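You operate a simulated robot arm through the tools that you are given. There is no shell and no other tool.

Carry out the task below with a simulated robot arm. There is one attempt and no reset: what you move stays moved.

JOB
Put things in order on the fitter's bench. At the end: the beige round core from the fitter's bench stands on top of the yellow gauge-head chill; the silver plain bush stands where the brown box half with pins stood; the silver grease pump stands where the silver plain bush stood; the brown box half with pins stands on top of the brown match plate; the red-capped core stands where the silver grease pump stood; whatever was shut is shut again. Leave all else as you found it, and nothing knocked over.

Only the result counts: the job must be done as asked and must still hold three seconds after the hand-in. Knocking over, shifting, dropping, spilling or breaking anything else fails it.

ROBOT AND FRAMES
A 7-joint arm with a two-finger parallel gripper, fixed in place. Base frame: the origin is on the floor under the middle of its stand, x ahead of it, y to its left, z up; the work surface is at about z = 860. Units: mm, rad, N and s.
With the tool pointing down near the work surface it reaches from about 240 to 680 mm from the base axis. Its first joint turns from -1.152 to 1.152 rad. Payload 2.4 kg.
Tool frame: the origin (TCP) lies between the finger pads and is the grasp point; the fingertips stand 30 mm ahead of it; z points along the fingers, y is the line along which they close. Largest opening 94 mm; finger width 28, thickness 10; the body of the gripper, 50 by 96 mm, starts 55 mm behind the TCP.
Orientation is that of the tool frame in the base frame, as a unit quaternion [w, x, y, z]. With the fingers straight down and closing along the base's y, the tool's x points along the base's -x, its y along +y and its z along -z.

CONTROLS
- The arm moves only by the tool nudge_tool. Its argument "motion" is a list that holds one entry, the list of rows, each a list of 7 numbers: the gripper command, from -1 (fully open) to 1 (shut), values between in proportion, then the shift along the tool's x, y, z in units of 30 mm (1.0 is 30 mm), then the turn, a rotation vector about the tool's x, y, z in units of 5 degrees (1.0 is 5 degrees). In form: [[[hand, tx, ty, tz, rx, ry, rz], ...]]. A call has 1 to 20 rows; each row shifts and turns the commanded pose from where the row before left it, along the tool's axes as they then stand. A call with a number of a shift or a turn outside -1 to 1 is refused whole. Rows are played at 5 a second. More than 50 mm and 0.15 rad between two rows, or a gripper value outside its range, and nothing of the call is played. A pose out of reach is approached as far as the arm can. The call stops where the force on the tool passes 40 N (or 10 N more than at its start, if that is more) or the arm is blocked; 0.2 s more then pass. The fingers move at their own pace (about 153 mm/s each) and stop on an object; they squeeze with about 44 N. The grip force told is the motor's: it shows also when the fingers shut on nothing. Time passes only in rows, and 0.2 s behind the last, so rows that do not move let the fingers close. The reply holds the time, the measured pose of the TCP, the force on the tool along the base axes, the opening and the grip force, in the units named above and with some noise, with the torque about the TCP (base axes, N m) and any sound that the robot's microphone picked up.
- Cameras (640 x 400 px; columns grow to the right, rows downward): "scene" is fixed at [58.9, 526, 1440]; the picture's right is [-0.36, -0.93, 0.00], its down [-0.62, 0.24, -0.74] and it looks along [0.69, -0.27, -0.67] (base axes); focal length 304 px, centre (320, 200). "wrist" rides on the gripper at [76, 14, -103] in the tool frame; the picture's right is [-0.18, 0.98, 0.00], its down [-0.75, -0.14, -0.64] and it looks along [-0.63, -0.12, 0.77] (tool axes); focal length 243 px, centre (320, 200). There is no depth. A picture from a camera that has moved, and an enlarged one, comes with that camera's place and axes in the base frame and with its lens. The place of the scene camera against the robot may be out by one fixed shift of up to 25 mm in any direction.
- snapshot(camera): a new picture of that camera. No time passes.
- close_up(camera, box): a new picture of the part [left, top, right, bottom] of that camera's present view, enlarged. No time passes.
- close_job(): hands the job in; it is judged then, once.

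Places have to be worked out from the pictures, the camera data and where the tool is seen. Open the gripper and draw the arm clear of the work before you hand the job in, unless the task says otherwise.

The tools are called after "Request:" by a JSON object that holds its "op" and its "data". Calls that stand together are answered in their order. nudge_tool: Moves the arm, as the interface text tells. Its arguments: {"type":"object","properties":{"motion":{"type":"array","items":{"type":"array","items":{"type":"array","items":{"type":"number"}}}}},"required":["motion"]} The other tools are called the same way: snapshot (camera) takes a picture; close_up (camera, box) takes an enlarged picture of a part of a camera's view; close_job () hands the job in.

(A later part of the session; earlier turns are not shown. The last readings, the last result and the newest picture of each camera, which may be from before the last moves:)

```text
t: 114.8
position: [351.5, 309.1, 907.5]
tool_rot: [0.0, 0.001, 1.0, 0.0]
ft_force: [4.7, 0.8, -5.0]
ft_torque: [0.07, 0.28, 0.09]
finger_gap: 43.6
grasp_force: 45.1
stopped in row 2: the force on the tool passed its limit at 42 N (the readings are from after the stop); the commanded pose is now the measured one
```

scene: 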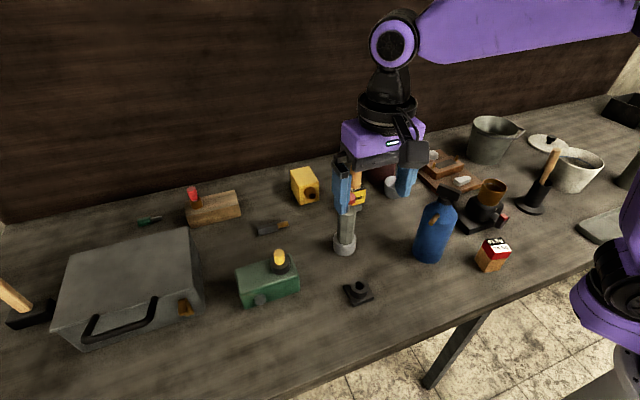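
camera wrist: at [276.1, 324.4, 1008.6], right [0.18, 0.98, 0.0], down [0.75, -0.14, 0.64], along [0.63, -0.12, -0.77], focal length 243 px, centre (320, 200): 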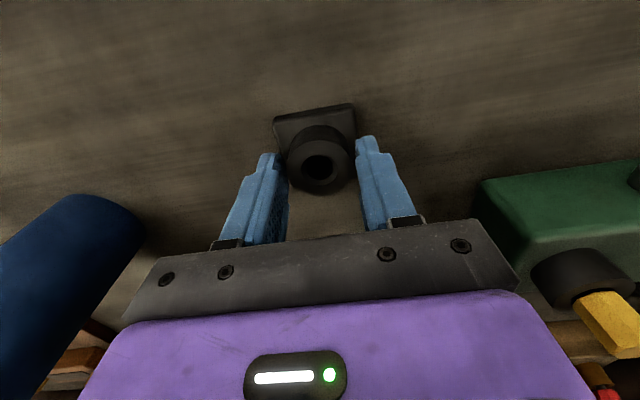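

The foot would not lift at 42 N: it is fixed to the bench, so I must not force it. I release it and back off, then examine the pump's underside by lifting it high in front of the scene camera.

Request:
{"op": "nudge_tool", "data": {"motion": [[[0, 0, 0, 0, 0, 0, 0], [-0.3, 0, 0, 0, 0, 0, 0], [-0.3, 0, 0, -0.5, 0, 0, 0], [-0.3, 0, 0, -1, 0, 0, 0], [-0.3, 0, 0, -1, 0, 0, 0], [-0.3, 0, 0, -1, 0, 0, 0], [-0.3, 0, 0, -1, 0, 0, 0], [-0.3, 0, 0, -1, 0, 0, 0], [-0.3, 0, 0, -1, 0, 0, 0], [-0.3, 0, 0, -1, 0, 0, 0], [-1, 0, 0, -0.5, 0, 0, 0], [-1, 0, 0, 0, 0, 0, 0]]]}}

Request:
{"op": "snapshot", "data": {"camera": "scene"}}

Request:
{"op": "close_up", "data": {"camera": "scene", "box": [320, 180, 400, 315]}}

```text
t: 117.4
position: [353.5, 308.0, 1148.9]
tool_rot: [-0.001, 0.0, 1.0, -0.001]
ft_force: [-0.3, -0.4, -0.8]
ft_torque: [-0.01, 0.01, 0.0]
finger_gap: 93.8
grasp_force: 0.0
```

```text
taken
```

scene: 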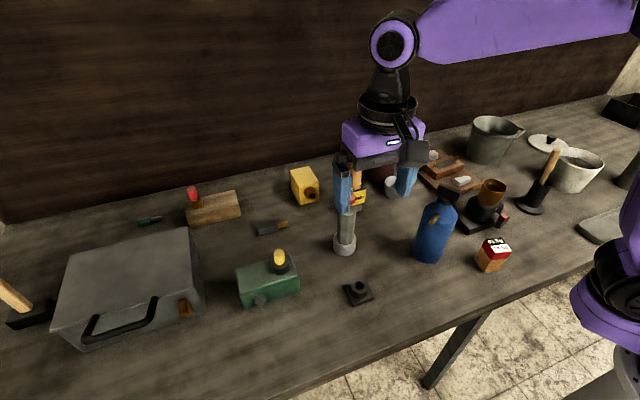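

```text
2.96 times, centred on (360, 248) of scene
camera zoom: at [58.9, 526.0, 1440.0], right [-0.36, -0.93, 0.0], down [-0.62, 0.24, -0.74], along [0.69, -0.27, -0.67], focal length 902 px, centre (202, 59)
```

zoom: 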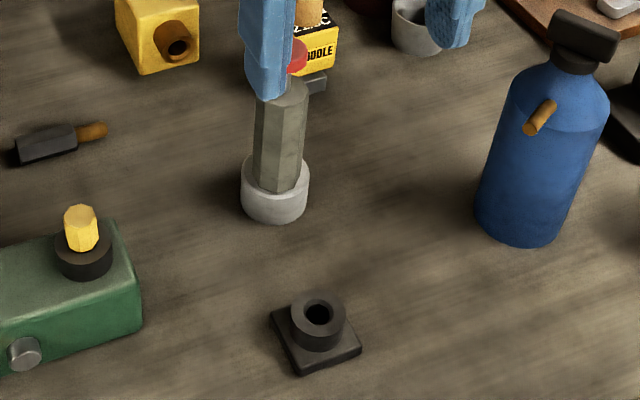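

Everything is undisturbed. I go back over the pump on the bush to pick it up again and look at its lower end.

Request:
{"op": "nudge_tool", "data": {"motion": [[[-1, -0.984, -0.184, 0, 0, 0, 0], [-1, -0.984, -0.184, 0, 0, 0, 0], [-1, -0.984, -0.184, 0, 0, 0, 0], [-1, -0.984, -0.184, 0, 0, 0, 0], [-1, 0, 0, 0.9, 0, 0, 0], [-1, 0, 0, 0.9, 0, 0, 0], [-1, 0, 0, 0, 0, 0, 0], [-1, 0, 0, 0, 0, 0, 0]]]}}

Request:
{"op": "snapshot", "data": {"camera": "wrist"}}

Request:
{"op": "close_up", "data": {"camera": "wrist", "box": [250, 40, 390, 180]}}

```text
t: 119.2
position: [469.2, 289.0, 1092.7]
tool_rot: [0.0, 0.0, 1.0, -0.001]
ft_force: [-0.1, 0.4, 0.4]
ft_torque: [-0.02, -0.03, -0.03]
finger_gap: 93.8
grasp_force: 0.1
```

```text
taken
camera wrist: at [394.1, 303.4, 1194.9], right [0.19, 0.98, 0.0], down [0.75, -0.14, 0.64], along [0.63, -0.12, -0.77], focal length 243 px, centre (320, 200)
```

wrist: 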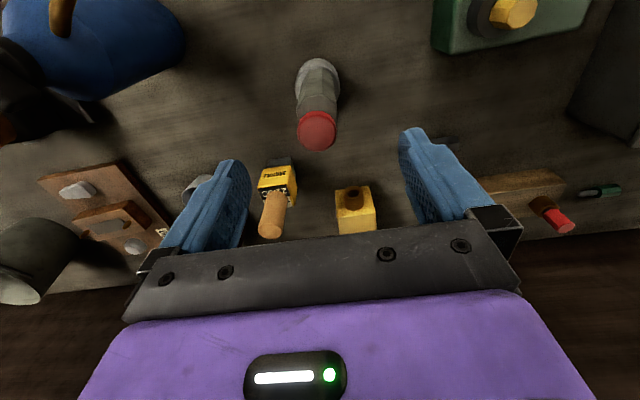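

```text
2.86 times, centred on (320, 110) of wrist
camera zoom: at [394.1, 303.4, 1194.9], right [0.19, 0.98, 0.0], down [0.75, -0.14, 0.64], along [0.63, -0.12, -0.77], focal length 693 px, centre (320, 457)
```

zoom: 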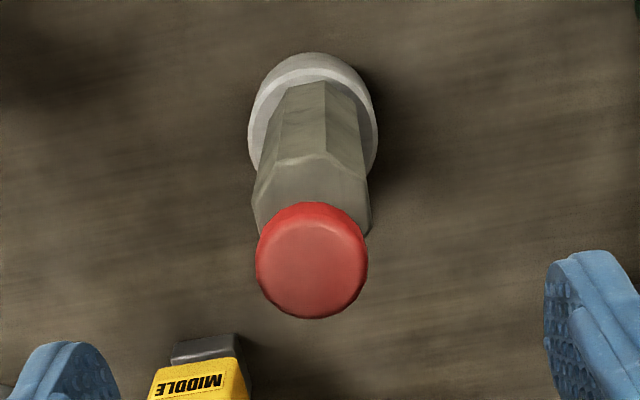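

The pump stands well on the bush; my TCP is ~2 mm too far in y. Correcting, descending and regripping the pump.

Request:
{"op": "nudge_tool", "data": {"motion": [[[-1, -0.02, -0.065, 0.9, 0, 0, 0], [-1, 0, 0, 1, 0, 0, 0], [-1, 0, 0, 1, 0, 0, 0], [-1, 0, 0, 0.9, 0, 0, 0], [-1, 0, 0, 0, 0, 0, 0], [-0.2, 0, 0, 0, 0, 0, 0], [0.05, 0, 0, 0, 0, 0, 0], [0.15, 0, 0, 0, 0, 0, 0], [0.22, 0, 0, 0, 0, 0, 0], [0.28, 0, 0, 0, 0, 0, 0], [1, 0, 0, 0, 0, 0, 0], [1, 0, 0, 0, 0, 0, 0]]]}}

Request:
{"op": "snapshot", "data": {"camera": "wrist"}}

Request:
{"op": "close_up", "data": {"camera": "scene", "box": [310, 180, 390, 260]}}

```text
t: 121.8
position: [469.4, 287.5, 979.0]
tool_rot: [-0.001, 0.001, 1.0, -0.001]
ft_force: [-0.4, -0.8, 0.7]
ft_torque: [-0.08, 0.04, 0.03]
finger_gap: 34.8
grasp_force: 43.7
```

```text
taken
camera wrist: at [394.2, 302.5, 1080.6], right [0.19, 0.98, 0.0], down [0.75, -0.14, 0.64], along [0.63, -0.12, -0.77], focal length 243 px, centre (320, 200)
```

wrist: 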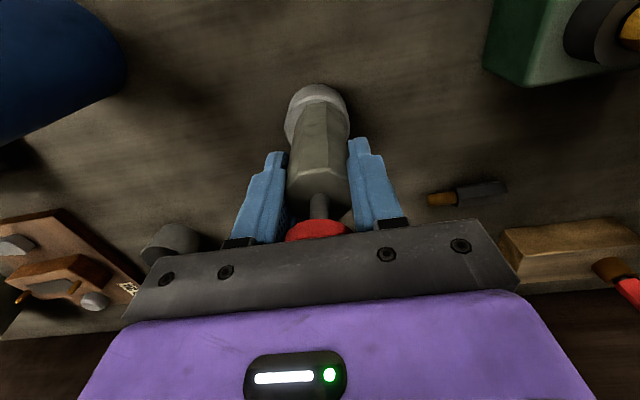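

```text
5.00 times, centred on (350, 220) of scene
camera zoom: at [58.9, 526.0, 1440.0], right [-0.36, -0.93, 0.0], down [-0.62, 0.24, -0.74], along [0.69, -0.27, -0.67], focal length 1523 px, centre (170, 100)
```

zoom: 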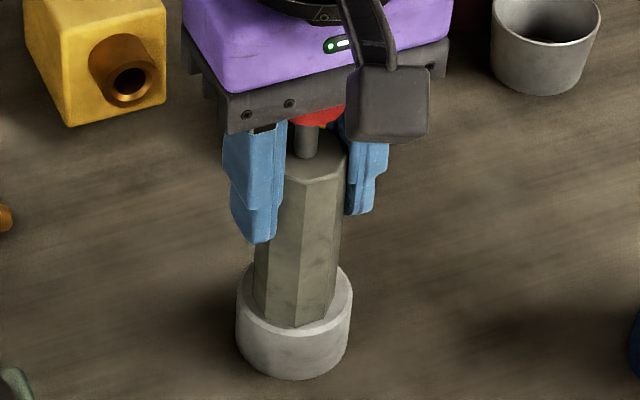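

Gripped (34.8 mm). I raise it high to see the underside from the scene camera at a flat angle.

Request:
{"op": "nudge_tool", "data": {"motion": [[[1, 0, 0, -0.3, 0, 0, 0], [1, 0, 0, -1, 0, 0, 0], [1, 0, 0, -1, 0, 0, 0], [1, 0, 0, -1, 0, 0, 0], [1, 0, 0, -1, 0, 0, 0], [1, 0, 0, -1, 0, 0, 0], [1, 0, 0, -1, 0, 0, 0], [1, 0, 0, -1, 0, 0, 0], [1, 0, 0, -1, 0, 0, 0], [1, 0, 0, -1, 0, 0, 0], [1, 0, 0, -1, 0, 0, 0], [1, 0, 0, -1, 0, 0, 0], [1, 0, 0, -1, 0, 0, 0], [1, 0, 0, 0, 0, 0, 0], [1, 0, 0, 0, 0, 0, 0]]]}}

Request:
{"op": "snapshot", "data": {"camera": "scene"}}

Request:
{"op": "close_up", "data": {"camera": "scene", "box": [320, 40, 420, 160]}}

```text
t: 125.0
position: [468.6, 285.6, 1288.3]
tool_rot: [-0.001, 0.0, 1.0, -0.001]
ft_force: [-0.2, 0.2, -2.9]
ft_torque: [-0.03, -0.01, -0.01]
finger_gap: 34.8
grasp_force: 44.1
out of reach, approached as far as the arm can: row 12, 13
```

```text
taken
```

scene: 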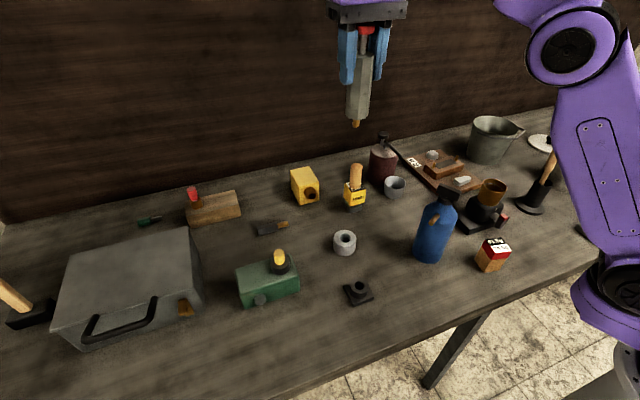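

```text
3.33 times, centred on (370, 100) of scene
camera zoom: at [58.9, 526.1, 1440.0], right [-0.36, -0.93, 0.0], down [-0.62, 0.24, -0.74], along [0.69, -0.27, -0.67], focal length 1015 px, centre (153, 533)
```

zoom: 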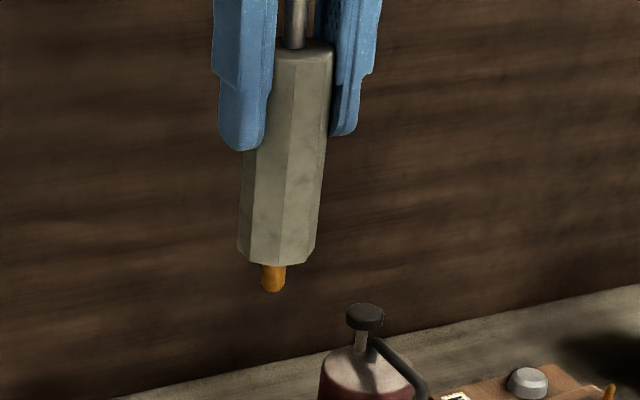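

The pump has a short domed brass nozzle, so it truly cannot stand by itself. I compare the foot's exact place with the earlier identical close-up to see whether it shifted at all when I gripped it.

Request:
{"op": "close_up", "data": {"camera": "scene", "box": [335, 270, 385, 315]}}

Request:
{"op": "close_up", "data": {"camera": "scene", "box": [320, 215, 370, 260]}}

Request:
{"op": "close_up", "data": {"camera": "scene", "box": [460, 225, 520, 280]}}

```text
8.89 times, centred on (360, 292) of scene
camera zoom: at [58.9, 526.1, 1440.0], right [-0.36, -0.93, 0.0], down [-0.62, 0.24, -0.74], along [0.69, -0.27, -0.67], focal length 2707 px, centre (-36, -622)
```

zoom: 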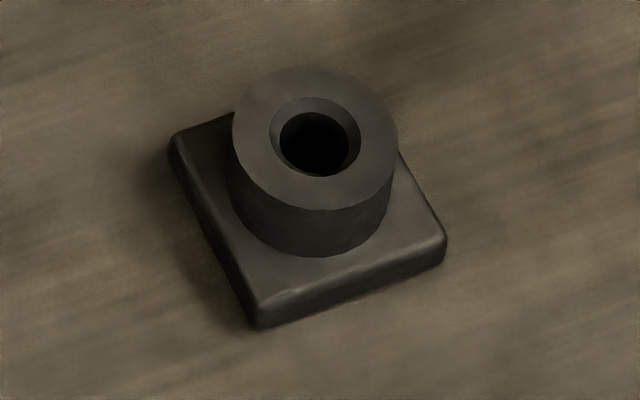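

```text
8.89 times, centred on (345, 238) of scene
camera zoom: at [58.9, 526.1, 1440.0], right [-0.36, -0.93, 0.0], down [-0.62, 0.24, -0.74], along [0.69, -0.27, -0.67], focal length 2707 px, centre (98, -133)
```

zoom: 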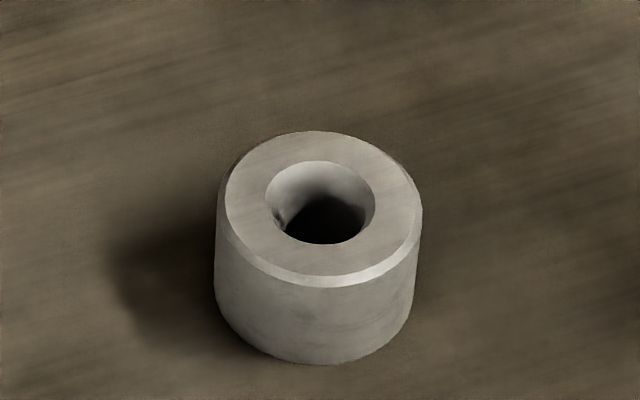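

```text
7.27 times, centred on (490, 252) of scene
camera zoom: at [58.9, 526.1, 1440.0], right [-0.36, -0.93, 0.0], down [-0.62, 0.24, -0.74], along [0.69, -0.27, -0.67], focal length 2215 px, centre (-916, -182)
```

zoom: 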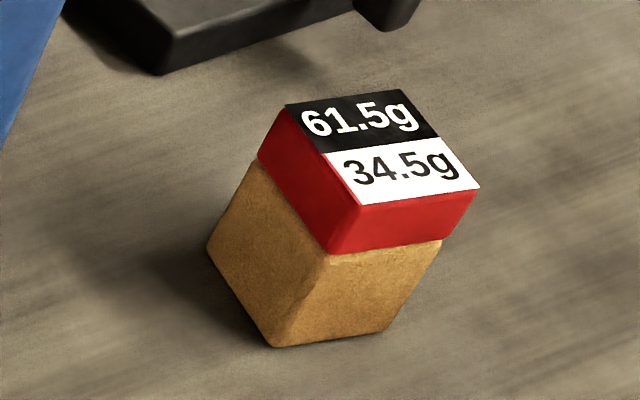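

The foot is pixel-identical to before, so it is a fixed holder. I look at the spot where the bush stood, in case there is a recess or hole there that could take the pump's nozzle.

Request:
{"op": "close_up", "data": {"camera": "scene", "box": [200, 320, 280, 395]}}

Request:
{"op": "close_up", "data": {"camera": "scene", "box": [380, 165, 420, 210]}}

Request:
{"op": "close_up", "data": {"camera": "scene", "box": [355, 125, 425, 200]}}

```text
5.33 times, centred on (240, 358) of scene
camera zoom: at [58.9, 526.1, 1440.0], right [-0.36, -0.93, 0.0], down [-0.62, 0.24, -0.74], along [0.69, -0.27, -0.67], focal length 1624 px, centre (747, -640)
```

zoom: 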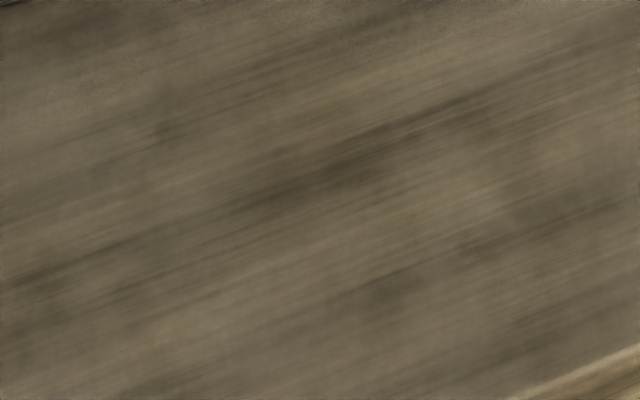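

```text
8.89 times, centred on (400, 188) of scene
camera zoom: at [58.9, 526.1, 1440.0], right [-0.36, -0.93, 0.0], down [-0.62, 0.24, -0.74], along [0.69, -0.27, -0.67], focal length 2707 px, centre (-391, 311)
```

zoom: 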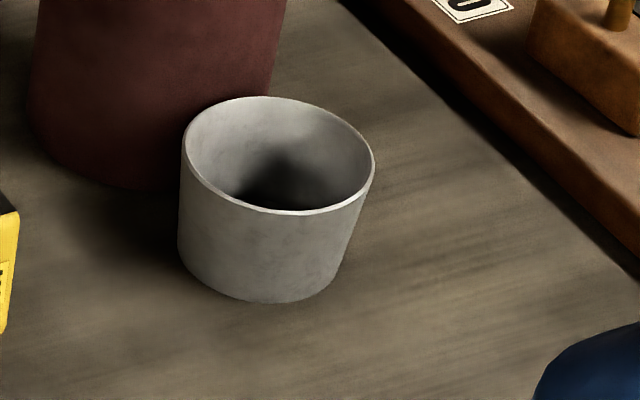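

```text
5.33 times, centred on (390, 162) of scene
camera zoom: at [58.9, 526.1, 1440.0], right [-0.36, -0.93, 0.0], down [-0.62, 0.24, -0.74], along [0.69, -0.27, -0.67], focal length 1624 px, centre (-53, 400)
```

zoom: 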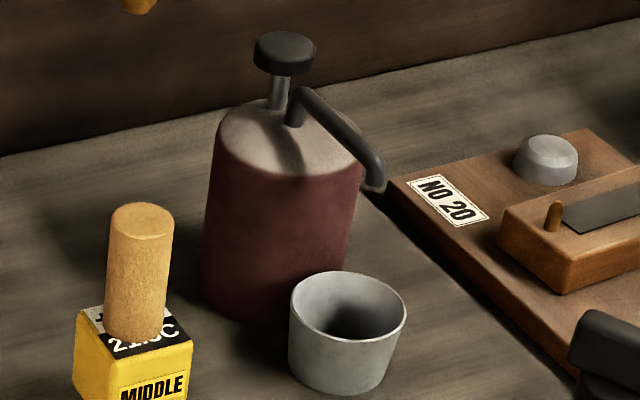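

The bench there is plain. Before deciding how the pump can stand, I zoom hard on the nozzle end to see whether it is flat or domed.

Request:
{"op": "close_up", "data": {"camera": "scene", "box": [345, 105, 369, 130]}}

Request:
{"op": "close_up", "data": {"camera": "scene", "box": [330, 10, 390, 130]}}

```text
16.00 times, centred on (357, 118) of scene
camera zoom: at [58.9, 526.1, 1440.0], right [-0.36, -0.93, 0.0], down [-0.62, 0.24, -0.74], along [0.69, -0.27, -0.67], focal length 4872 px, centre (-272, 1520)
```

zoom: 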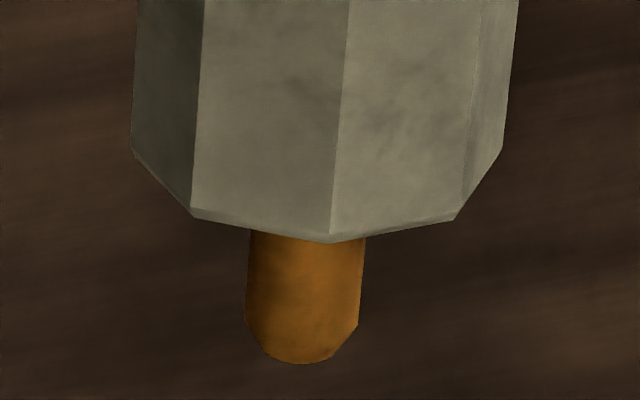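

```text
3.33 times, centred on (360, 70) of scene
camera zoom: at [58.9, 526.1, 1440.0], right [-0.36, -0.93, 0.0], down [-0.62, 0.24, -0.74], along [0.69, -0.27, -0.67], focal length 1015 px, centre (187, 633)
```

zoom: 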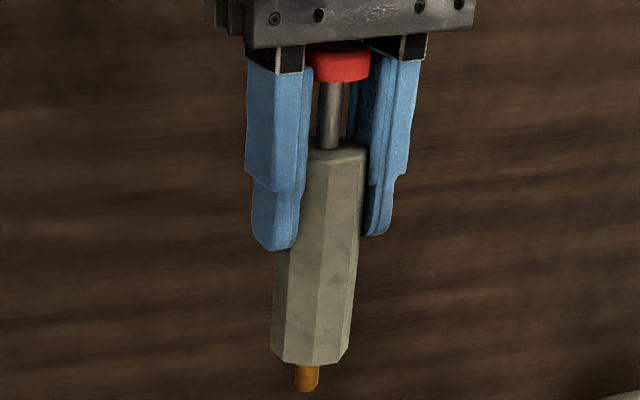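

The nozzle is a chamfered pin with a flat end about 7–8 mm wide. I'll carry the pump to the bush's old place and feel at which height it touches down, which tells me what it will rest on. First I come back down and check my commanded height.

Request:
{"op": "nudge_tool", "data": {"motion": [[[1, 0, 0, 1, 0, 0, 0], [1, 0, 0, 1, 0, 0, 0], [1, 0, 0, 1, 0, 0, 0], [1, 0, 0, 0, 0, 0, 0], [1, 0, 0, 0, 0, 0, 0]]]}}

```text
t: 126.2
position: [468.4, 283.3, 1198.7]
tool_rot: [-0.001, 0.002, 1.0, -0.001]
ft_force: [0.0, -0.5, -3.5]
ft_torque: [0.01, 0.0, 0.0]
finger_gap: 34.9
grasp_force: 44.3
```

Request:
{"op": "nudge_tool", "data": {"motion": [[[1, 0.541, 0.935, 0, 0, 0, 0], [1, 0.541, 0.935, 0, 0, 0, 0], [1, 0.541, 0.935, 0, 0, 0, 0], [1, 0.541, 0.935, 0, 0, 0, 0], [1, 0.541, 0.935, 0, 0, 0, 0], [1, 0.541, 0.935, 0, 0, 0, 0], [1, 0.541, 0.935, 0, 0, 0, 0], [1, 0.541, 0.935, 0, 0, 0, 0], [1, 0.541, 0.935, 0, 0, 0, 0], [1, 0.541, 0.935, 0, 0, 0, 0], [1, 0, 0, 1, 0, 0, 0], [1, 0, 0, 1, 0, 0, 0], [1, 0, 0, 1, 0, 0, 0], [1, 0, 0, 1, 0, 0, 0], [1, 0, 0, 0, 0, 0, 0], [1, 0, 0, 0, 0, 0, 0]]]}}

Request:
{"op": "snapshot", "data": {"camera": "wrist"}}

Request:
{"op": "snapshot", "data": {"camera": "scene"}}

```text
t: 129.6
position: [298.5, 549.6, 1068.3]
tool_rot: [-0.001, 0.0, 1.0, -0.002]
ft_force: [-0.7, 0.1, -3.3]
ft_torque: [0.01, -0.04, 0.03]
finger_gap: 35.1
grasp_force: 43.7
out of reach, approached as far as the arm can: row 9, 10
```

```text
taken
camera wrist: at [223.3, 564.5, 1171.3], right [0.19, 0.98, 0.0], down [0.75, -0.14, 0.64], along [0.63, -0.12, -0.77], focal length 243 px, centre (320, 200)
```

wrist: 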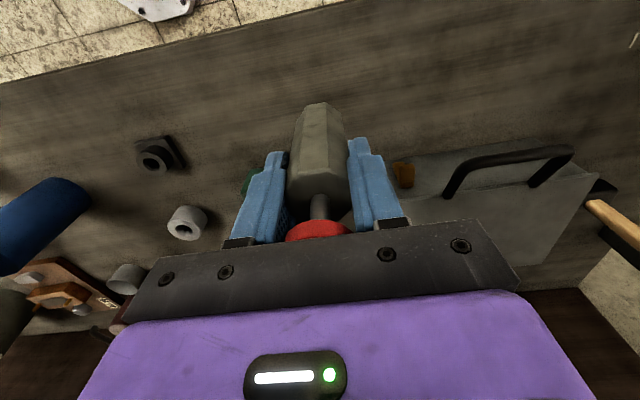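

```text
taken
```

scene: 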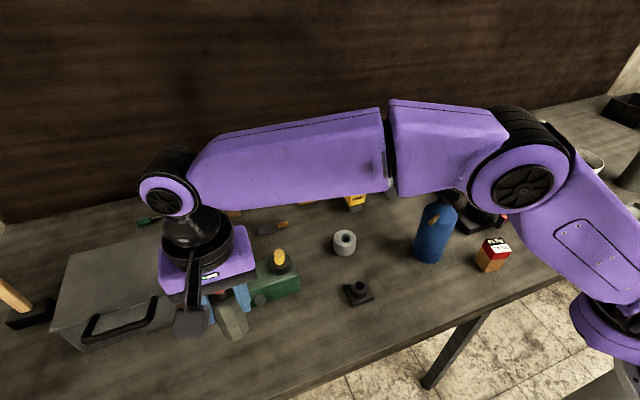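

Now at (298.5, 549.6, 1068). I correct the last few millimetres toward (306.3, 565.4) and lower toward the bench (nozzle end expected ~106 mm below TCP).

Request:
{"op": "nudge_tool", "data": {"motion": [[[1, -0.26, 0.527, 0.5, 0, 0, 0], [1, 0, 0, 1, 0, 0, 0], [1, 0, 0, 0, 0, 0, 0], [1, 0, 0, 0, 0, 0, 0]]]}}

Request:
{"op": "nudge_tool", "data": {"motion": [[[1, 0, 0, 0, 0, 0, 0]]]}}

Request:
{"op": "nudge_tool", "data": {"motion": [[[1, 0, 0, 0, 0, 0, 0]]]}}

Request:
{"op": "nudge_tool", "data": {"motion": [[[1, 0, 0, 0, 0, 0, 0]]]}}

Request:
{"op": "snapshot", "data": {"camera": "scene"}}

```text
t: 130.6
position: [306.0, 566.6, 1022.9]
tool_rot: [-0.002, 0.0, 1.0, -0.001]
ft_force: [-0.6, 0.7, -3.5]
ft_torque: [-0.04, 0.02, -0.03]
finger_gap: 34.9
grasp_force: 44.3
```

```text
t: 131.0
position: [305.9, 565.5, 1024.1]
tool_rot: [-0.001, 0.001, 1.0, -0.001]
ft_force: [-0.7, 0.1, -3.3]
ft_torque: [-0.02, -0.01, 0.0]
finger_gap: 34.9
grasp_force: 43.9
```

```text
t: 131.4
position: [305.8, 565.9, 1023.7]
tool_rot: [0.0, 0.001, 1.0, -0.001]
ft_force: [-0.2, 0.3, -1.9]
ft_torque: [0.04, 0.04, 0.0]
finger_gap: 34.8
grasp_force: 43.8
```

```text
t: 131.8
position: [306.5, 566.2, 1025.5]
tool_rot: [-0.001, 0.0, 1.0, 0.0]
ft_force: [-0.1, -0.8, -3.6]
ft_torque: [0.02, 0.0, -0.02]
finger_gap: 34.8
grasp_force: 43.9
```

```text
taken
```

scene: 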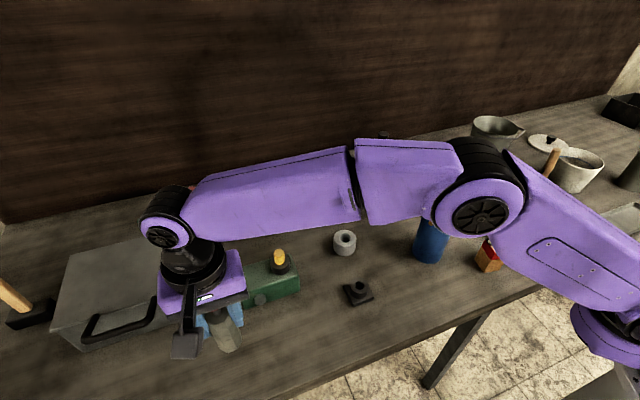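

At (306, 566, 1024). Lowering to z≈972, then small steps to feel where it touches.

Request:
{"op": "nudge_tool", "data": {"motion": [[[1, 0, 0, 0.9, 0, 0, 0], [1, 0, 0, 0.83, 0, 0, 0], [1, 0, 0, 0, 0, 0, 0]]]}}

Request:
{"op": "close_up", "data": {"camera": "scene", "box": [195, 300, 275, 390]}}

Request:
{"op": "snapshot", "data": {"camera": "wrist"}}

```text
t: 132.6
position: [305.4, 566.4, 971.6]
tool_rot: [-0.001, 0.001, 1.0, -0.001]
ft_force: [0.3, -0.3, -2.9]
ft_torque: [-0.01, 0.0, 0.02]
finger_gap: 35.0
grasp_force: 43.5
```

```text
4.44 times, centred on (235, 345) of scene
camera zoom: at [58.9, 526.1, 1440.0], right [-0.36, -0.93, 0.0], down [-0.62, 0.24, -0.74], along [0.69, -0.27, -0.67], focal length 1354 px, centre (698, -444)
```

zoom: 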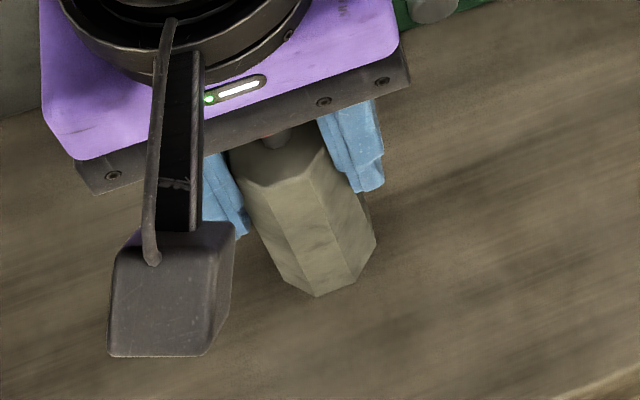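

```text
taken
camera wrist: at [229.9, 580.4, 1073.5], right [0.19, 0.98, 0.0], down [0.75, -0.14, 0.64], along [0.63, -0.12, -0.77], focal length 243 px, centre (320, 200)
```

wrist: 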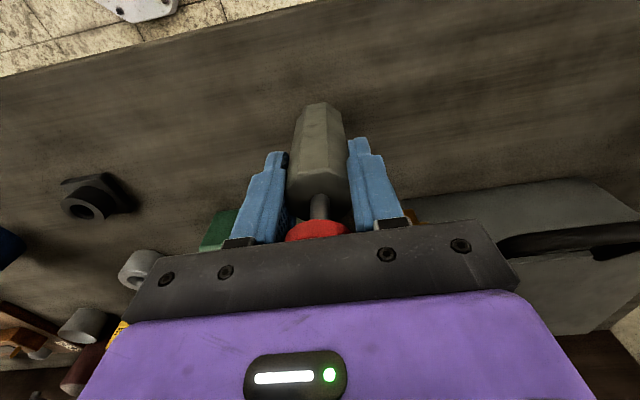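

Request:
{"op": "nudge_tool", "data": {"motion": [[[1, 0, 0, 0.1, 0, 0, 0], [1, 0, 0, 0, 0, 0, 0]]]}}

Request:
{"op": "nudge_tool", "data": {"motion": [[[1, 0, 0, 0.07, 0, 0, 0], [1, 0, 0, 0, 0, 0, 0]]]}}

```text
t: 133.2
position: [305.0, 566.6, 968.8]
tool_rot: [0.0, 0.002, 1.0, -0.002]
ft_force: [1.2, -0.3, -3.4]
ft_torque: [0.0, 0.01, 0.03]
finger_gap: 34.7
grasp_force: 44.1
```

```text
t: 133.8
position: [305.9, 565.6, 967.9]
tool_rot: [0.0, 0.001, 1.0, 0.001]
ft_force: [-0.1, -0.2, -2.9]
ft_torque: [0.0, 0.0, 0.01]
finger_gap: 34.9
grasp_force: 44.2
```

Request:
{"op": "nudge_tool", "data": {"motion": [[[1, 0, 0, 0.05, 0, 0, 0], [1, 0, 0, 0, 0, 0, 0]]]}}

Request:
{"op": "nudge_tool", "data": {"motion": [[[1, 0, 0, 0.04, 0, 0, 0], [1, 0, 0, 0, 0, 0, 0]]]}}

```text
t: 134.4
position: [306.0, 566.6, 965.1]
tool_rot: [-0.001, 0.001, 1.0, -0.001]
ft_force: [-0.2, -0.2, -3.0]
ft_torque: [-0.02, 0.0, 0.0]
finger_gap: 34.9
grasp_force: 44.1
```

```text
t: 135.0
position: [306.3, 565.5, 963.4]
tool_rot: [-0.001, 0.001, 1.0, 0.0]
ft_force: [-0.6, -0.1, 0.0]
ft_torque: [-0.04, 0.02, 0.02]
finger_gap: 34.8
grasp_force: 44.0
```

The nozzle itself carries the weight (contact at TCP ≈ 964), so the pump must balance on its small flat end. Before doing that near the bench edge, I'll try it at a safer open spot around (355, 385).

Request:
{"op": "nudge_tool", "data": {"motion": [[[1, 0, 0, -0.6, 0, 0, 0], [1, 0, 0, -0.9, 0, 0, 0], [1, -0.233, -0.862, 0, 0, 0, 0], [1, -0.233, -0.862, 0, 0, 0, 0], [1, -0.233, -0.862, 0, 0, 0, 0], [1, -0.233, -0.862, 0, 0, 0, 0], [1, -0.233, -0.862, 0, 0, 0, 0], [1, -0.233, -0.862, 0, 0, 0, 0], [1, -0.233, -0.862, 0, 0, 0, 0], [1, 0, 0, 0, 0, 0, 0], [1, 0, 0, 0.7, 0, 0, 0], [1, 0, 0, 0.6, 0, 0, 0], [1, 0, 0, 0, 0, 0, 0]]]}}

Request:
{"op": "snapshot", "data": {"camera": "wrist"}}

Request:
{"op": "snapshot", "data": {"camera": "scene"}}

```text
t: 137.8
position: [354.9, 385.1, 970.1]
tool_rot: [-0.001, 0.001, 1.0, -0.002]
ft_force: [-0.7, 0.7, -2.6]
ft_torque: [-0.01, 0.02, 0.03]
finger_gap: 34.9
grasp_force: 43.7
```

```text
taken
camera wrist: at [279.7, 399.1, 1071.6], right [0.19, 0.98, 0.0], down [0.75, -0.14, 0.64], along [0.63, -0.12, -0.77], focal length 243 px, centre (320, 200)
```

wrist: 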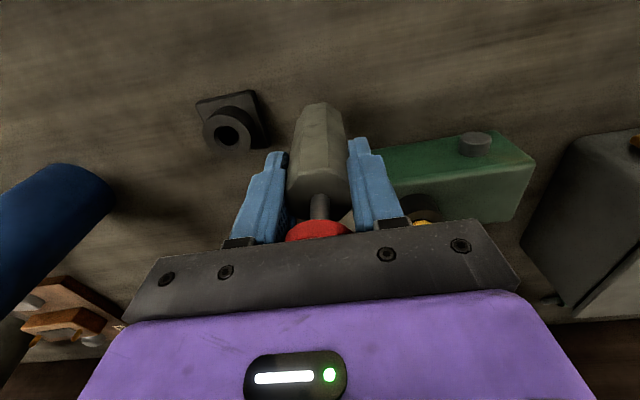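

```text
taken
```

scene: 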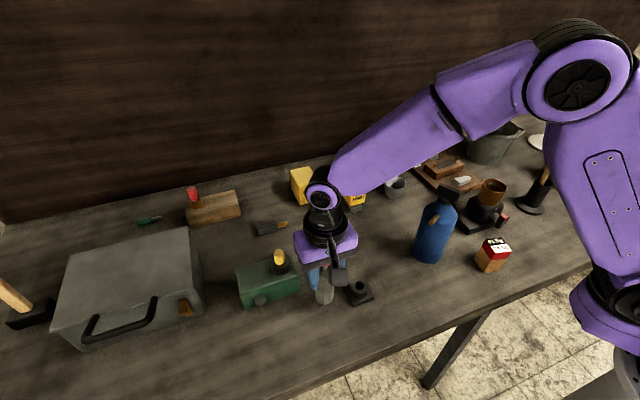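

Request:
{"op": "nudge_tool", "data": {"motion": [[[1, 0, 0, 0.13, 0, 0, 0], [1, 0, 0, 0, 0, 0, 0]]]}}

Request:
{"op": "nudge_tool", "data": {"motion": [[[1, 0, 0, 0.05, 0, 0, 0], [1, 0, 0, 0, 0, 0, 0]]]}}

```text
t: 138.4
position: [354.6, 384.5, 966.7]
tool_rot: [-0.001, 0.0, 1.0, -0.001]
ft_force: [-0.4, -0.1, -3.0]
ft_torque: [0.0, 0.03, -0.02]
finger_gap: 34.7
grasp_force: 44.3
```

```text
t: 139.0
position: [355.4, 384.2, 964.8]
tool_rot: [-0.002, 0.001, 1.0, 0.0]
ft_force: [-0.4, -0.2, -2.5]
ft_torque: [0.02, 0.0, 0.03]
finger_gap: 35.0
grasp_force: 44.2
```

Request:
{"op": "nudge_tool", "data": {"motion": [[[1, 0, 0, 0.03, 0, 0, 0], [1, 0, 0, 0, 0, 0, 0]]]}}

```text
t: 139.6
position: [354.5, 385.0, 965.4]
tool_rot: [0.0, 0.001, 1.0, -0.001]
ft_force: [-1.2, -2.2, 9.6]
ft_torque: [-0.18, 0.09, 0.04]
finger_gap: 35.1
grasp_force: 44.2
```

Pressing with ~10 N; I ease off half a millimetre so only the pump's weight rests on the nozzle.

Request:
{"op": "nudge_tool", "data": {"motion": [[[1, 0, 0, -0.02, 0, 0, 0], [1, 0, 0, 0, 0, 0, 0]]]}}

```text
t: 140.2
position: [356.5, 384.9, 964.8]
tool_rot: [-0.001, 0.001, 1.0, -0.001]
ft_force: [1.5, -1.7, 2.4]
ft_torque: [-0.16, -0.14, -0.01]
finger_gap: 34.8
grasp_force: 44.4
```

Request:
{"op": "nudge_tool", "data": {"motion": [[[1, 0, 0, -0.01, 0, 0, 0], [1, 0, 0, 0, 0, 0, 0], [1, 0, 0, 0, 0, 0, 0]]]}}

```text
t: 141.0
position: [355.2, 384.8, 965.1]
tool_rot: [-0.001, 0.0, 1.0, -0.001]
ft_force: [0.0, 0.5, -2.5]
ft_torque: [-0.01, 0.03, -0.04]
finger_gap: 34.8
grasp_force: 44.3
```

The nozzle is just touching with no side load. I open the fingers in very small steps, keeping them close around the pump.

Request:
{"op": "nudge_tool", "data": {"motion": [[[0.25, 0, 0, 0, 0, 0, 0], [0.24, 0, 0, 0, 0, 0, 0], [0.23, 0, 0, 0, 0, 0, 0], [0.22, 0, 0, 0, 0, 0, 0], [0.21, 0, 0, 0, 0, 0, 0]]]}}

Request:
{"op": "close_up", "data": {"camera": "wrist", "box": [250, 90, 390, 250]}}

Request:
{"op": "close_up", "data": {"camera": "scene", "box": [295, 240, 375, 320]}}

```text
t: 142.2
position: [354.0, 383.6, 965.5]
tool_rot: [-0.001, 0.001, 1.0, -0.001]
ft_force: [0.2, 1.1, -0.1]
ft_torque: [-0.01, -0.03, -0.01]
finger_gap: 37.1
grasp_force: 0.1
```

```text
2.50 times, centred on (320, 170) of wrist
camera zoom: at [279.8, 399.0, 1067.3], right [0.19, 0.98, 0.0], down [0.75, -0.14, 0.64], along [0.63, -0.12, -0.77], focal length 606 px, centre (320, 275)
```

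zoom: 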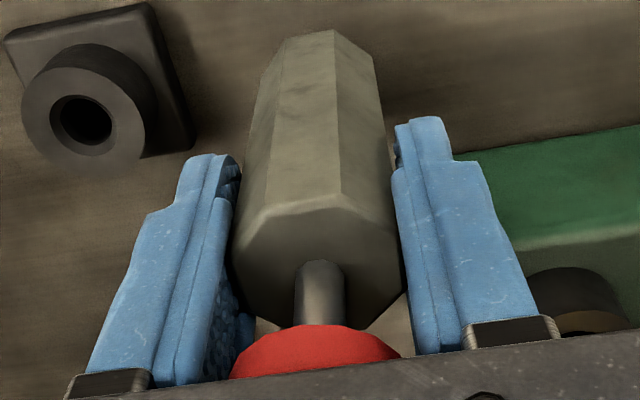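

```text
5.00 times, centred on (335, 280) of scene
camera zoom: at [58.9, 526.0, 1440.0], right [-0.36, -0.93, 0.0], down [-0.62, 0.24, -0.74], along [0.69, -0.27, -0.67], focal length 1523 px, centre (245, -200)
```

zoom: 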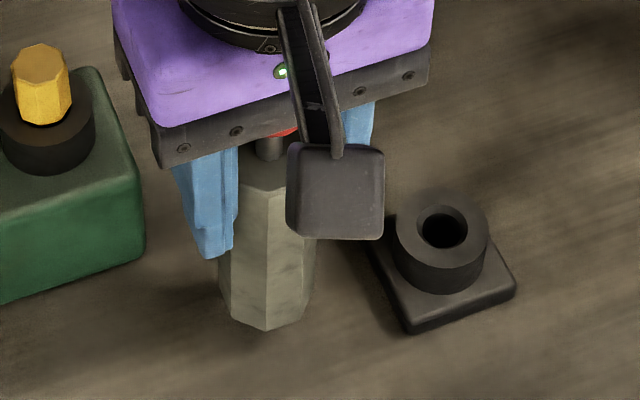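

Fingers are free of the pump (gap 37.1, no load). I wait a second and look again for any lean.

Request:
{"op": "nudge_tool", "data": {"motion": [[[0.21, 0, 0, 0, 0, 0, 0], [0.21, 0, 0, 0, 0, 0, 0], [0.21, 0, 0, 0, 0, 0, 0], [0.21, 0, 0, 0, 0, 0, 0], [0.21, 0, 0, 0, 0, 0, 0]]]}}

Request:
{"op": "close_up", "data": {"camera": "wrist", "box": [250, 90, 390, 250]}}

Request:
{"op": "close_up", "data": {"camera": "scene", "box": [295, 240, 375, 320]}}

```text
t: 143.4
position: [354.9, 384.8, 965.5]
tool_rot: [-0.001, 0.001, 1.0, -0.001]
ft_force: [0.5, -0.3, 0.5]
ft_torque: [0.02, 0.0, 0.02]
finger_gap: 37.0
grasp_force: 0.0
```

```text
2.50 times, centred on (320, 170) of wrist
camera zoom: at [279.8, 399.1, 1067.3], right [0.19, 0.98, 0.0], down [0.75, -0.14, 0.64], along [0.63, -0.12, -0.77], focal length 606 px, centre (320, 275)
```

zoom: 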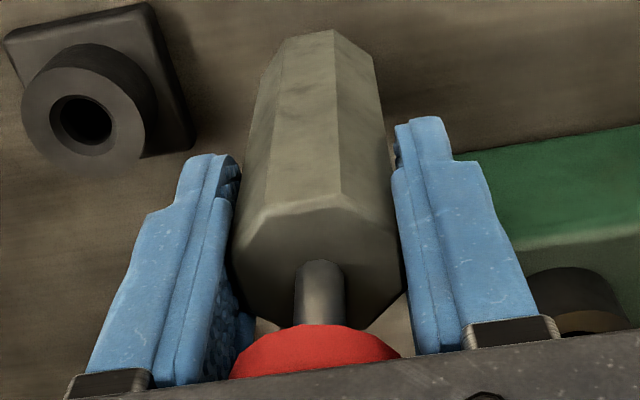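

```text
5.00 times, centred on (335, 280) of scene
camera zoom: at [58.9, 526.0, 1440.0], right [-0.36, -0.93, 0.0], down [-0.62, 0.24, -0.74], along [0.69, -0.27, -0.67], focal length 1523 px, centre (245, -200)
```

zoom: 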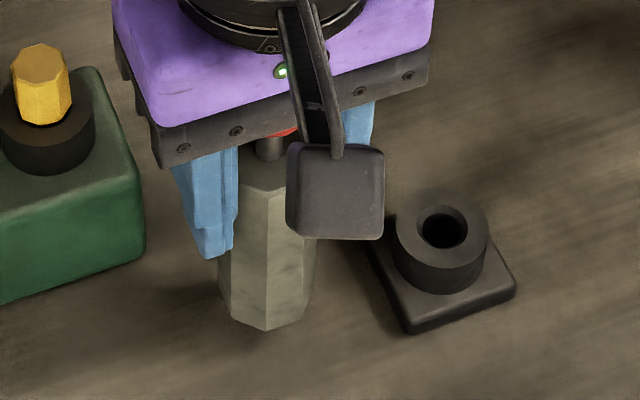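

No movement at all in over a second. I open a bit wider (≈42 mm) to confirm it stands freely rather than leaning.

Request:
{"op": "nudge_tool", "data": {"motion": [[[0.19, 0, 0, 0, 0, 0, 0], [0.17, 0, 0, 0, 0, 0, 0], [0.15, 0, 0, 0, 0, 0, 0], [0.13, 0, 0, 0, 0, 0, 0], [0.11, 0, 0, 0, 0, 0, 0], [0.11, 0, 0, 0, 0, 0, 0]]]}}

Request:
{"op": "close_up", "data": {"camera": "wrist", "box": [250, 90, 390, 250]}}

Request:
{"op": "close_up", "data": {"camera": "scene", "box": [295, 240, 375, 320]}}

```text
t: 144.8
position: [354.1, 383.4, 964.4]
tool_rot: [0.0, 0.001, 1.0, 0.0]
ft_force: [0.1, 0.9, -0.3]
ft_torque: [-0.01, -0.01, 0.04]
finger_gap: 41.9
grasp_force: 0.1
```

```text
2.50 times, centred on (320, 170) of wrist
camera zoom: at [279.8, 399.1, 1067.3], right [0.18, 0.98, 0.0], down [0.75, -0.14, 0.64], along [0.63, -0.12, -0.77], focal length 606 px, centre (320, 275)
```

zoom: 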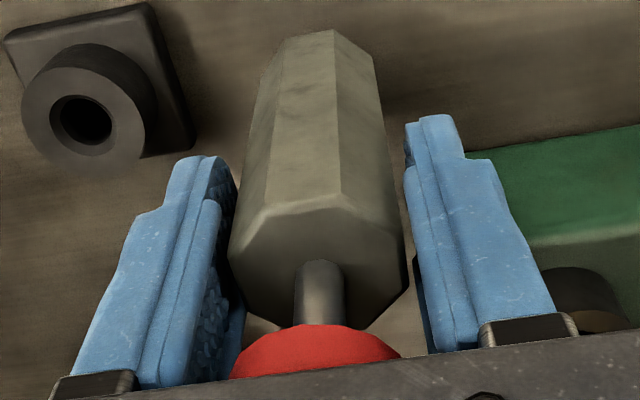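

```text
5.00 times, centred on (335, 280) of scene
camera zoom: at [58.9, 526.0, 1440.0], right [-0.36, -0.93, 0.0], down [-0.62, 0.24, -0.74], along [0.69, -0.27, -0.67], focal length 1523 px, centre (245, -200)
```

zoom: 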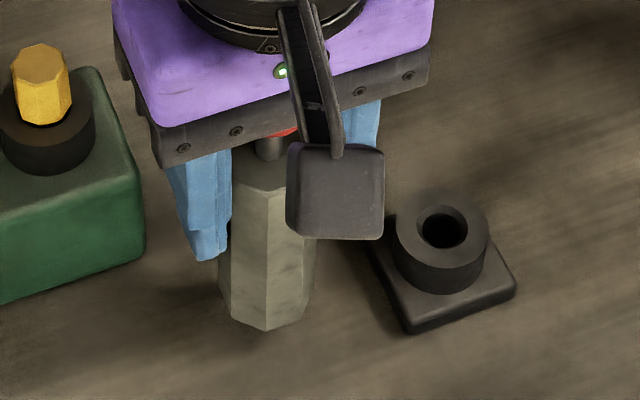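

The pump stands free on its nozzle with the fingers clear on both sides. I re-grip it gently and carry it back to the bush's old place.

Request:
{"op": "nudge_tool", "data": {"motion": [[[0.15, 0, 0, 0, 0, 0, 0], [0.19, 0, 0, 0, 0, 0, 0], [0.22, 0, 0, 0, 0, 0, 0], [0.25, 0, 0, 0, 0, 0, 0], [0.28, 0, 0, 0, 0, 0, 0], [1, 0, 0, 0, 0, 0, 0], [1, 0, 0, 0, 0, 0, 0], [1, 0, 0, 0, 0, 0, 0]]]}}

Request:
{"op": "nudge_tool", "data": {"motion": [[[1, 0, 0, -0.6, 0, 0, 0], [1, 0, 0, -0.9, 0, 0, 0], [1, 0.233, 0.862, 0, 0, 0, 0], [1, 0.233, 0.862, 0, 0, 0, 0], [1, 0.233, 0.862, 0, 0, 0, 0], [1, 0.233, 0.862, 0, 0, 0, 0], [1, 0.233, 0.862, 0, 0, 0, 0], [1, 0.233, 0.862, 0, 0, 0, 0], [1, 0.233, 0.862, 0, 0, 0, 0], [1, 0, 0, 0, 0, 0, 0], [1, 0, 0, 0.7, 0, 0, 0], [1, 0, 0, 0.6, 0, 0, 0], [1, 0, 0, 0, 0, 0, 0]]]}}

Request:
{"op": "snapshot", "data": {"camera": "wrist"}}

Request:
{"op": "snapshot", "data": {"camera": "scene"}}

```text
t: 146.6
position: [355.6, 385.5, 966.2]
tool_rot: [-0.002, 0.0, 1.0, -0.001]
ft_force: [-0.1, -0.1, 0.0]
ft_torque: [0.01, -0.03, 0.0]
finger_gap: 34.6
grasp_force: 43.9
```

```text
t: 149.4
position: [306.1, 566.7, 971.3]
tool_rot: [-0.001, 0.0, 1.0, -0.001]
ft_force: [-0.7, 0.2, -3.0]
ft_torque: [0.0, 0.02, -0.02]
finger_gap: 34.9
grasp_force: 44.2
```

```text
taken
camera wrist: at [230.9, 581.4, 1072.6], right [0.19, 0.98, 0.0], down [0.75, -0.14, 0.64], along [0.63, -0.12, -0.77], focal length 243 px, centre (320, 200)
```

wrist: 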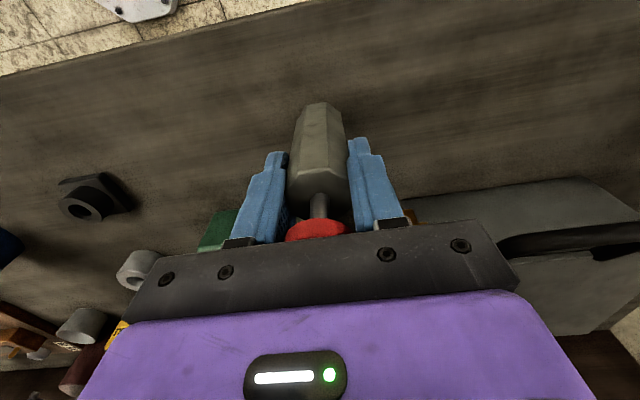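

```text
taken
```

scene: 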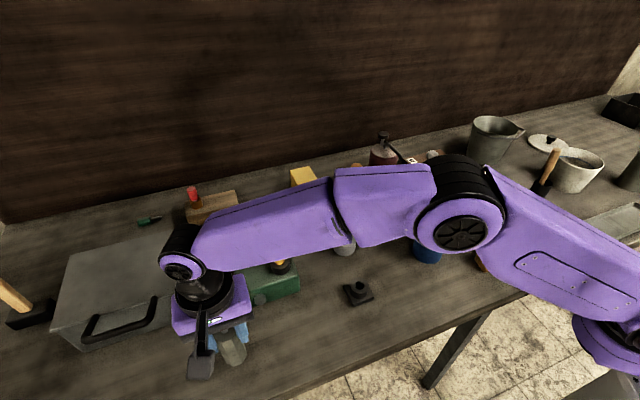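

Back at (306, 566). Lowering to contact in the same small steps.

Request:
{"op": "nudge_tool", "data": {"motion": [[[1, 0, -0.02, 0.13, 0, 0, 0], [1, 0, 0, 0.03, 0, 0, 0], [1, 0, 0, 0, 0, 0, 0]]]}}

Request:
{"op": "nudge_tool", "data": {"motion": [[[1, 0, 0, 0.03, 0, 0, 0], [1, 0, 0, 0, 0, 0, 0]]]}}

```text
t: 150.2
position: [306.0, 565.4, 966.2]
tool_rot: [0.0, 0.002, 1.0, -0.001]
ft_force: [-0.1, 0.3, -2.8]
ft_torque: [0.01, 0.04, -0.01]
finger_gap: 34.9
grasp_force: 44.3
```

```text
t: 150.8
position: [306.4, 566.1, 965.8]
tool_rot: [-0.001, 0.001, 1.0, 0.0]
ft_force: [0.1, -0.4, -2.3]
ft_torque: [0.01, -0.02, 0.03]
finger_gap: 35.0
grasp_force: 44.2
```

Request:
{"op": "nudge_tool", "data": {"motion": [[[1, 0, 0, 0.015, 0, 0, 0], [1, 0, 0, 0, 0, 0, 0]]]}}

```text
t: 151.4
position: [307.0, 565.5, 964.7]
tool_rot: [-0.001, 0.001, 1.0, -0.001]
ft_force: [-0.1, -0.9, -0.9]
ft_torque: [-0.09, 0.01, 0.03]
finger_gap: 34.6
grasp_force: 43.7
```

The nozzle is now carrying about two thirds of the weight with no side load. Opening in fine steps.

Request:
{"op": "nudge_tool", "data": {"motion": [[[0.25, 0, 0, 0, 0, 0, 0], [0.24, 0, 0, 0, 0, 0, 0], [0.23, 0, 0, 0, 0, 0, 0], [0.22, 0, 0, 0, 0, 0, 0], [0.21, 0, 0, 0, 0, 0, 0], [0.21, 0, 0, 0, 0, 0, 0], [0.21, 0, 0, 0, 0, 0, 0]]]}}

Request:
{"op": "close_up", "data": {"camera": "wrist", "box": [250, 90, 390, 250]}}

```text
t: 153.0
position: [306.1, 566.7, 965.7]
tool_rot: [0.0, 0.001, 1.0, -0.001]
ft_force: [-0.3, -0.6, 0.3]
ft_torque: [0.01, 0.03, 0.0]
finger_gap: 37.1
grasp_force: 0.1
```

```text
2.50 times, centred on (320, 170) of wrist
camera zoom: at [231.2, 580.3, 1067.2], right [0.19, 0.98, 0.0], down [0.75, -0.14, 0.64], along [0.63, -0.12, -0.77], focal length 606 px, centre (320, 275)
```

zoom: 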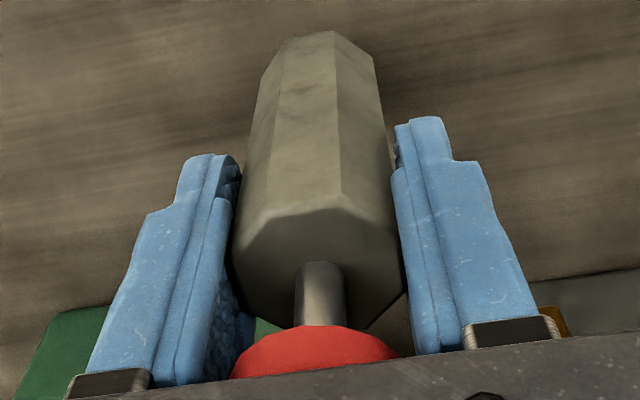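

The pump is standing between the open fingers. I widen the opening gradually and wait to confirm it stays still.

Request:
{"op": "nudge_tool", "data": {"motion": [[[0.19, 0, 0, 0, 0, 0, 0], [0.17, 0, 0, 0, 0, 0, 0], [0.15, 0, 0, 0, 0, 0, 0], [0.12, 0, 0, 0, 0, 0, 0], [0.08, 0, 0, 0, 0, 0, 0], [0.02, 0, 0, 0, 0, 0, 0], [-0.06, 0, 0, 0, 0, 0, 0], [-0.15, 0, 0, 0, 0, 0, 0], [-0.25, 0, 0, 0, 0, 0, 0], [-0.35, 0, 0, 0, 0, 0, 0], [-0.45, 0, 0, 0, 0, 0, 0], [-0.45, 0, 0, 0, 0, 0, 0]]]}}

Request:
{"op": "snapshot", "data": {"camera": "wrist"}}

Request:
{"op": "close_up", "data": {"camera": "scene", "box": [195, 300, 275, 390]}}

```text
t: 155.6
position: [306.6, 566.2, 965.0]
tool_rot: [-0.002, 0.001, 1.0, -0.001]
ft_force: [-0.3, -0.3, -0.4]
ft_torque: [0.0, -0.02, 0.02]
finger_gap: 68.1
grasp_force: 0.1
```

```text
taken
camera wrist: at [231.2, 580.3, 1067.2], right [0.19, 0.98, 0.0], down [0.75, -0.14, 0.64], along [0.63, -0.12, -0.77], focal length 243 px, centre (320, 200)
```

wrist: 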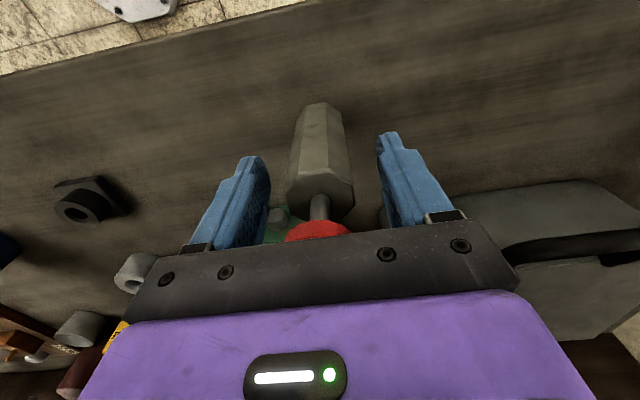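

```text
4.44 times, centred on (235, 345) of scene
camera zoom: at [58.9, 526.0, 1440.0], right [-0.36, -0.93, 0.0], down [-0.62, 0.24, -0.74], along [0.69, -0.27, -0.67], focal length 1354 px, centre (698, -444)
```

zoom: 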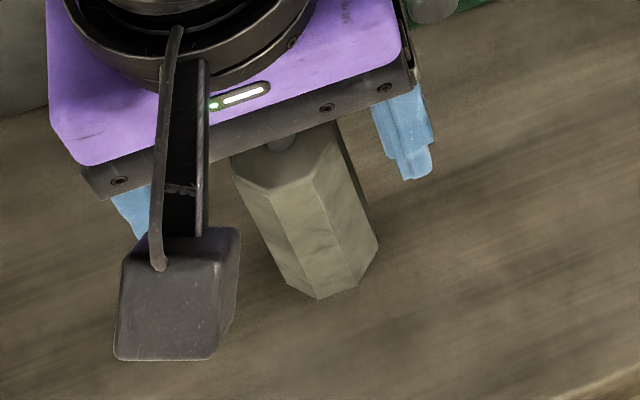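

Standing steady with fingers 16 mm clear each side. I rise straight up, slowly at first.

Request:
{"op": "nudge_tool", "data": {"motion": [[[-0.45, 0, 0, -0.2, 0, 0, 0], [-0.45, 0, 0, -0.4, 0, 0, 0], [-0.45, 0, 0, -0.6, 0, 0, 0], [-0.45, 0, 0, -0.8, 0, 0, 0], [-0.45, 0, 0, -1, 0, 0, 0], [-0.45, 0, 0, -1, 0, 0, 0], [-0.45, 0, 0, -1, 0, 0, 0], [-0.45, 0, 0, 0, 0, 0, 0]]]}}

Request:
{"op": "snapshot", "data": {"camera": "wrist"}}

Request:
{"op": "close_up", "data": {"camera": "scene", "box": [180, 280, 300, 400]}}

```text
t: 157.4
position: [307.7, 563.4, 1115.5]
tool_rot: [-0.002, 0.001, 1.0, -0.001]
ft_force: [-0.7, 0.7, 0.6]
ft_torque: [-0.03, 0.0, -0.03]
finger_gap: 68.2
grasp_force: 0.1
```

```text
taken
camera wrist: at [232.1, 578.1, 1217.0], right [0.19, 0.98, 0.0], down [0.75, -0.14, 0.64], along [0.63, -0.12, -0.77], focal length 243 px, centre (320, 200)
```

wrist: 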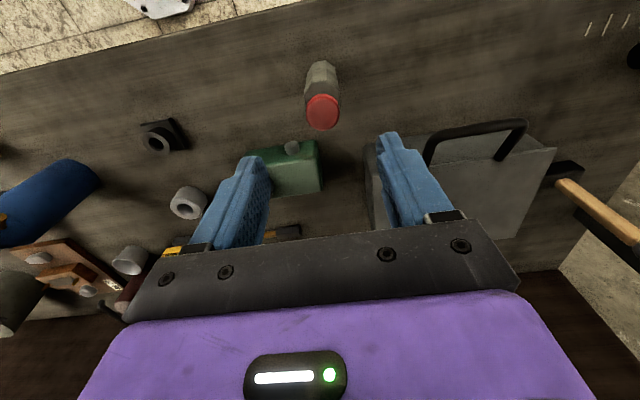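

```text
3.33 times, centred on (240, 340) of scene
camera zoom: at [58.9, 526.0, 1440.0], right [-0.36, -0.93, 0.0], down [-0.62, 0.24, -0.74], along [0.69, -0.27, -0.67], focal length 1015 px, centre (587, -267)
```

zoom: 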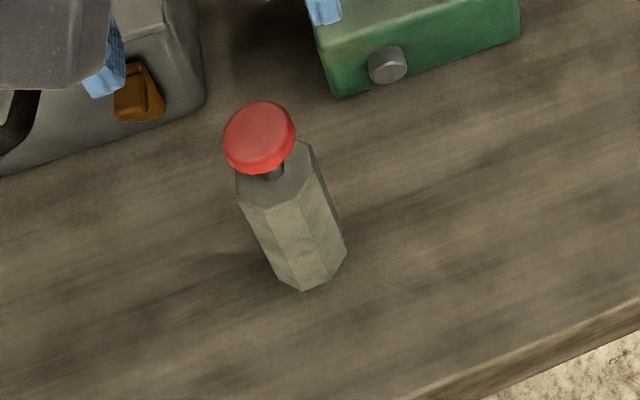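

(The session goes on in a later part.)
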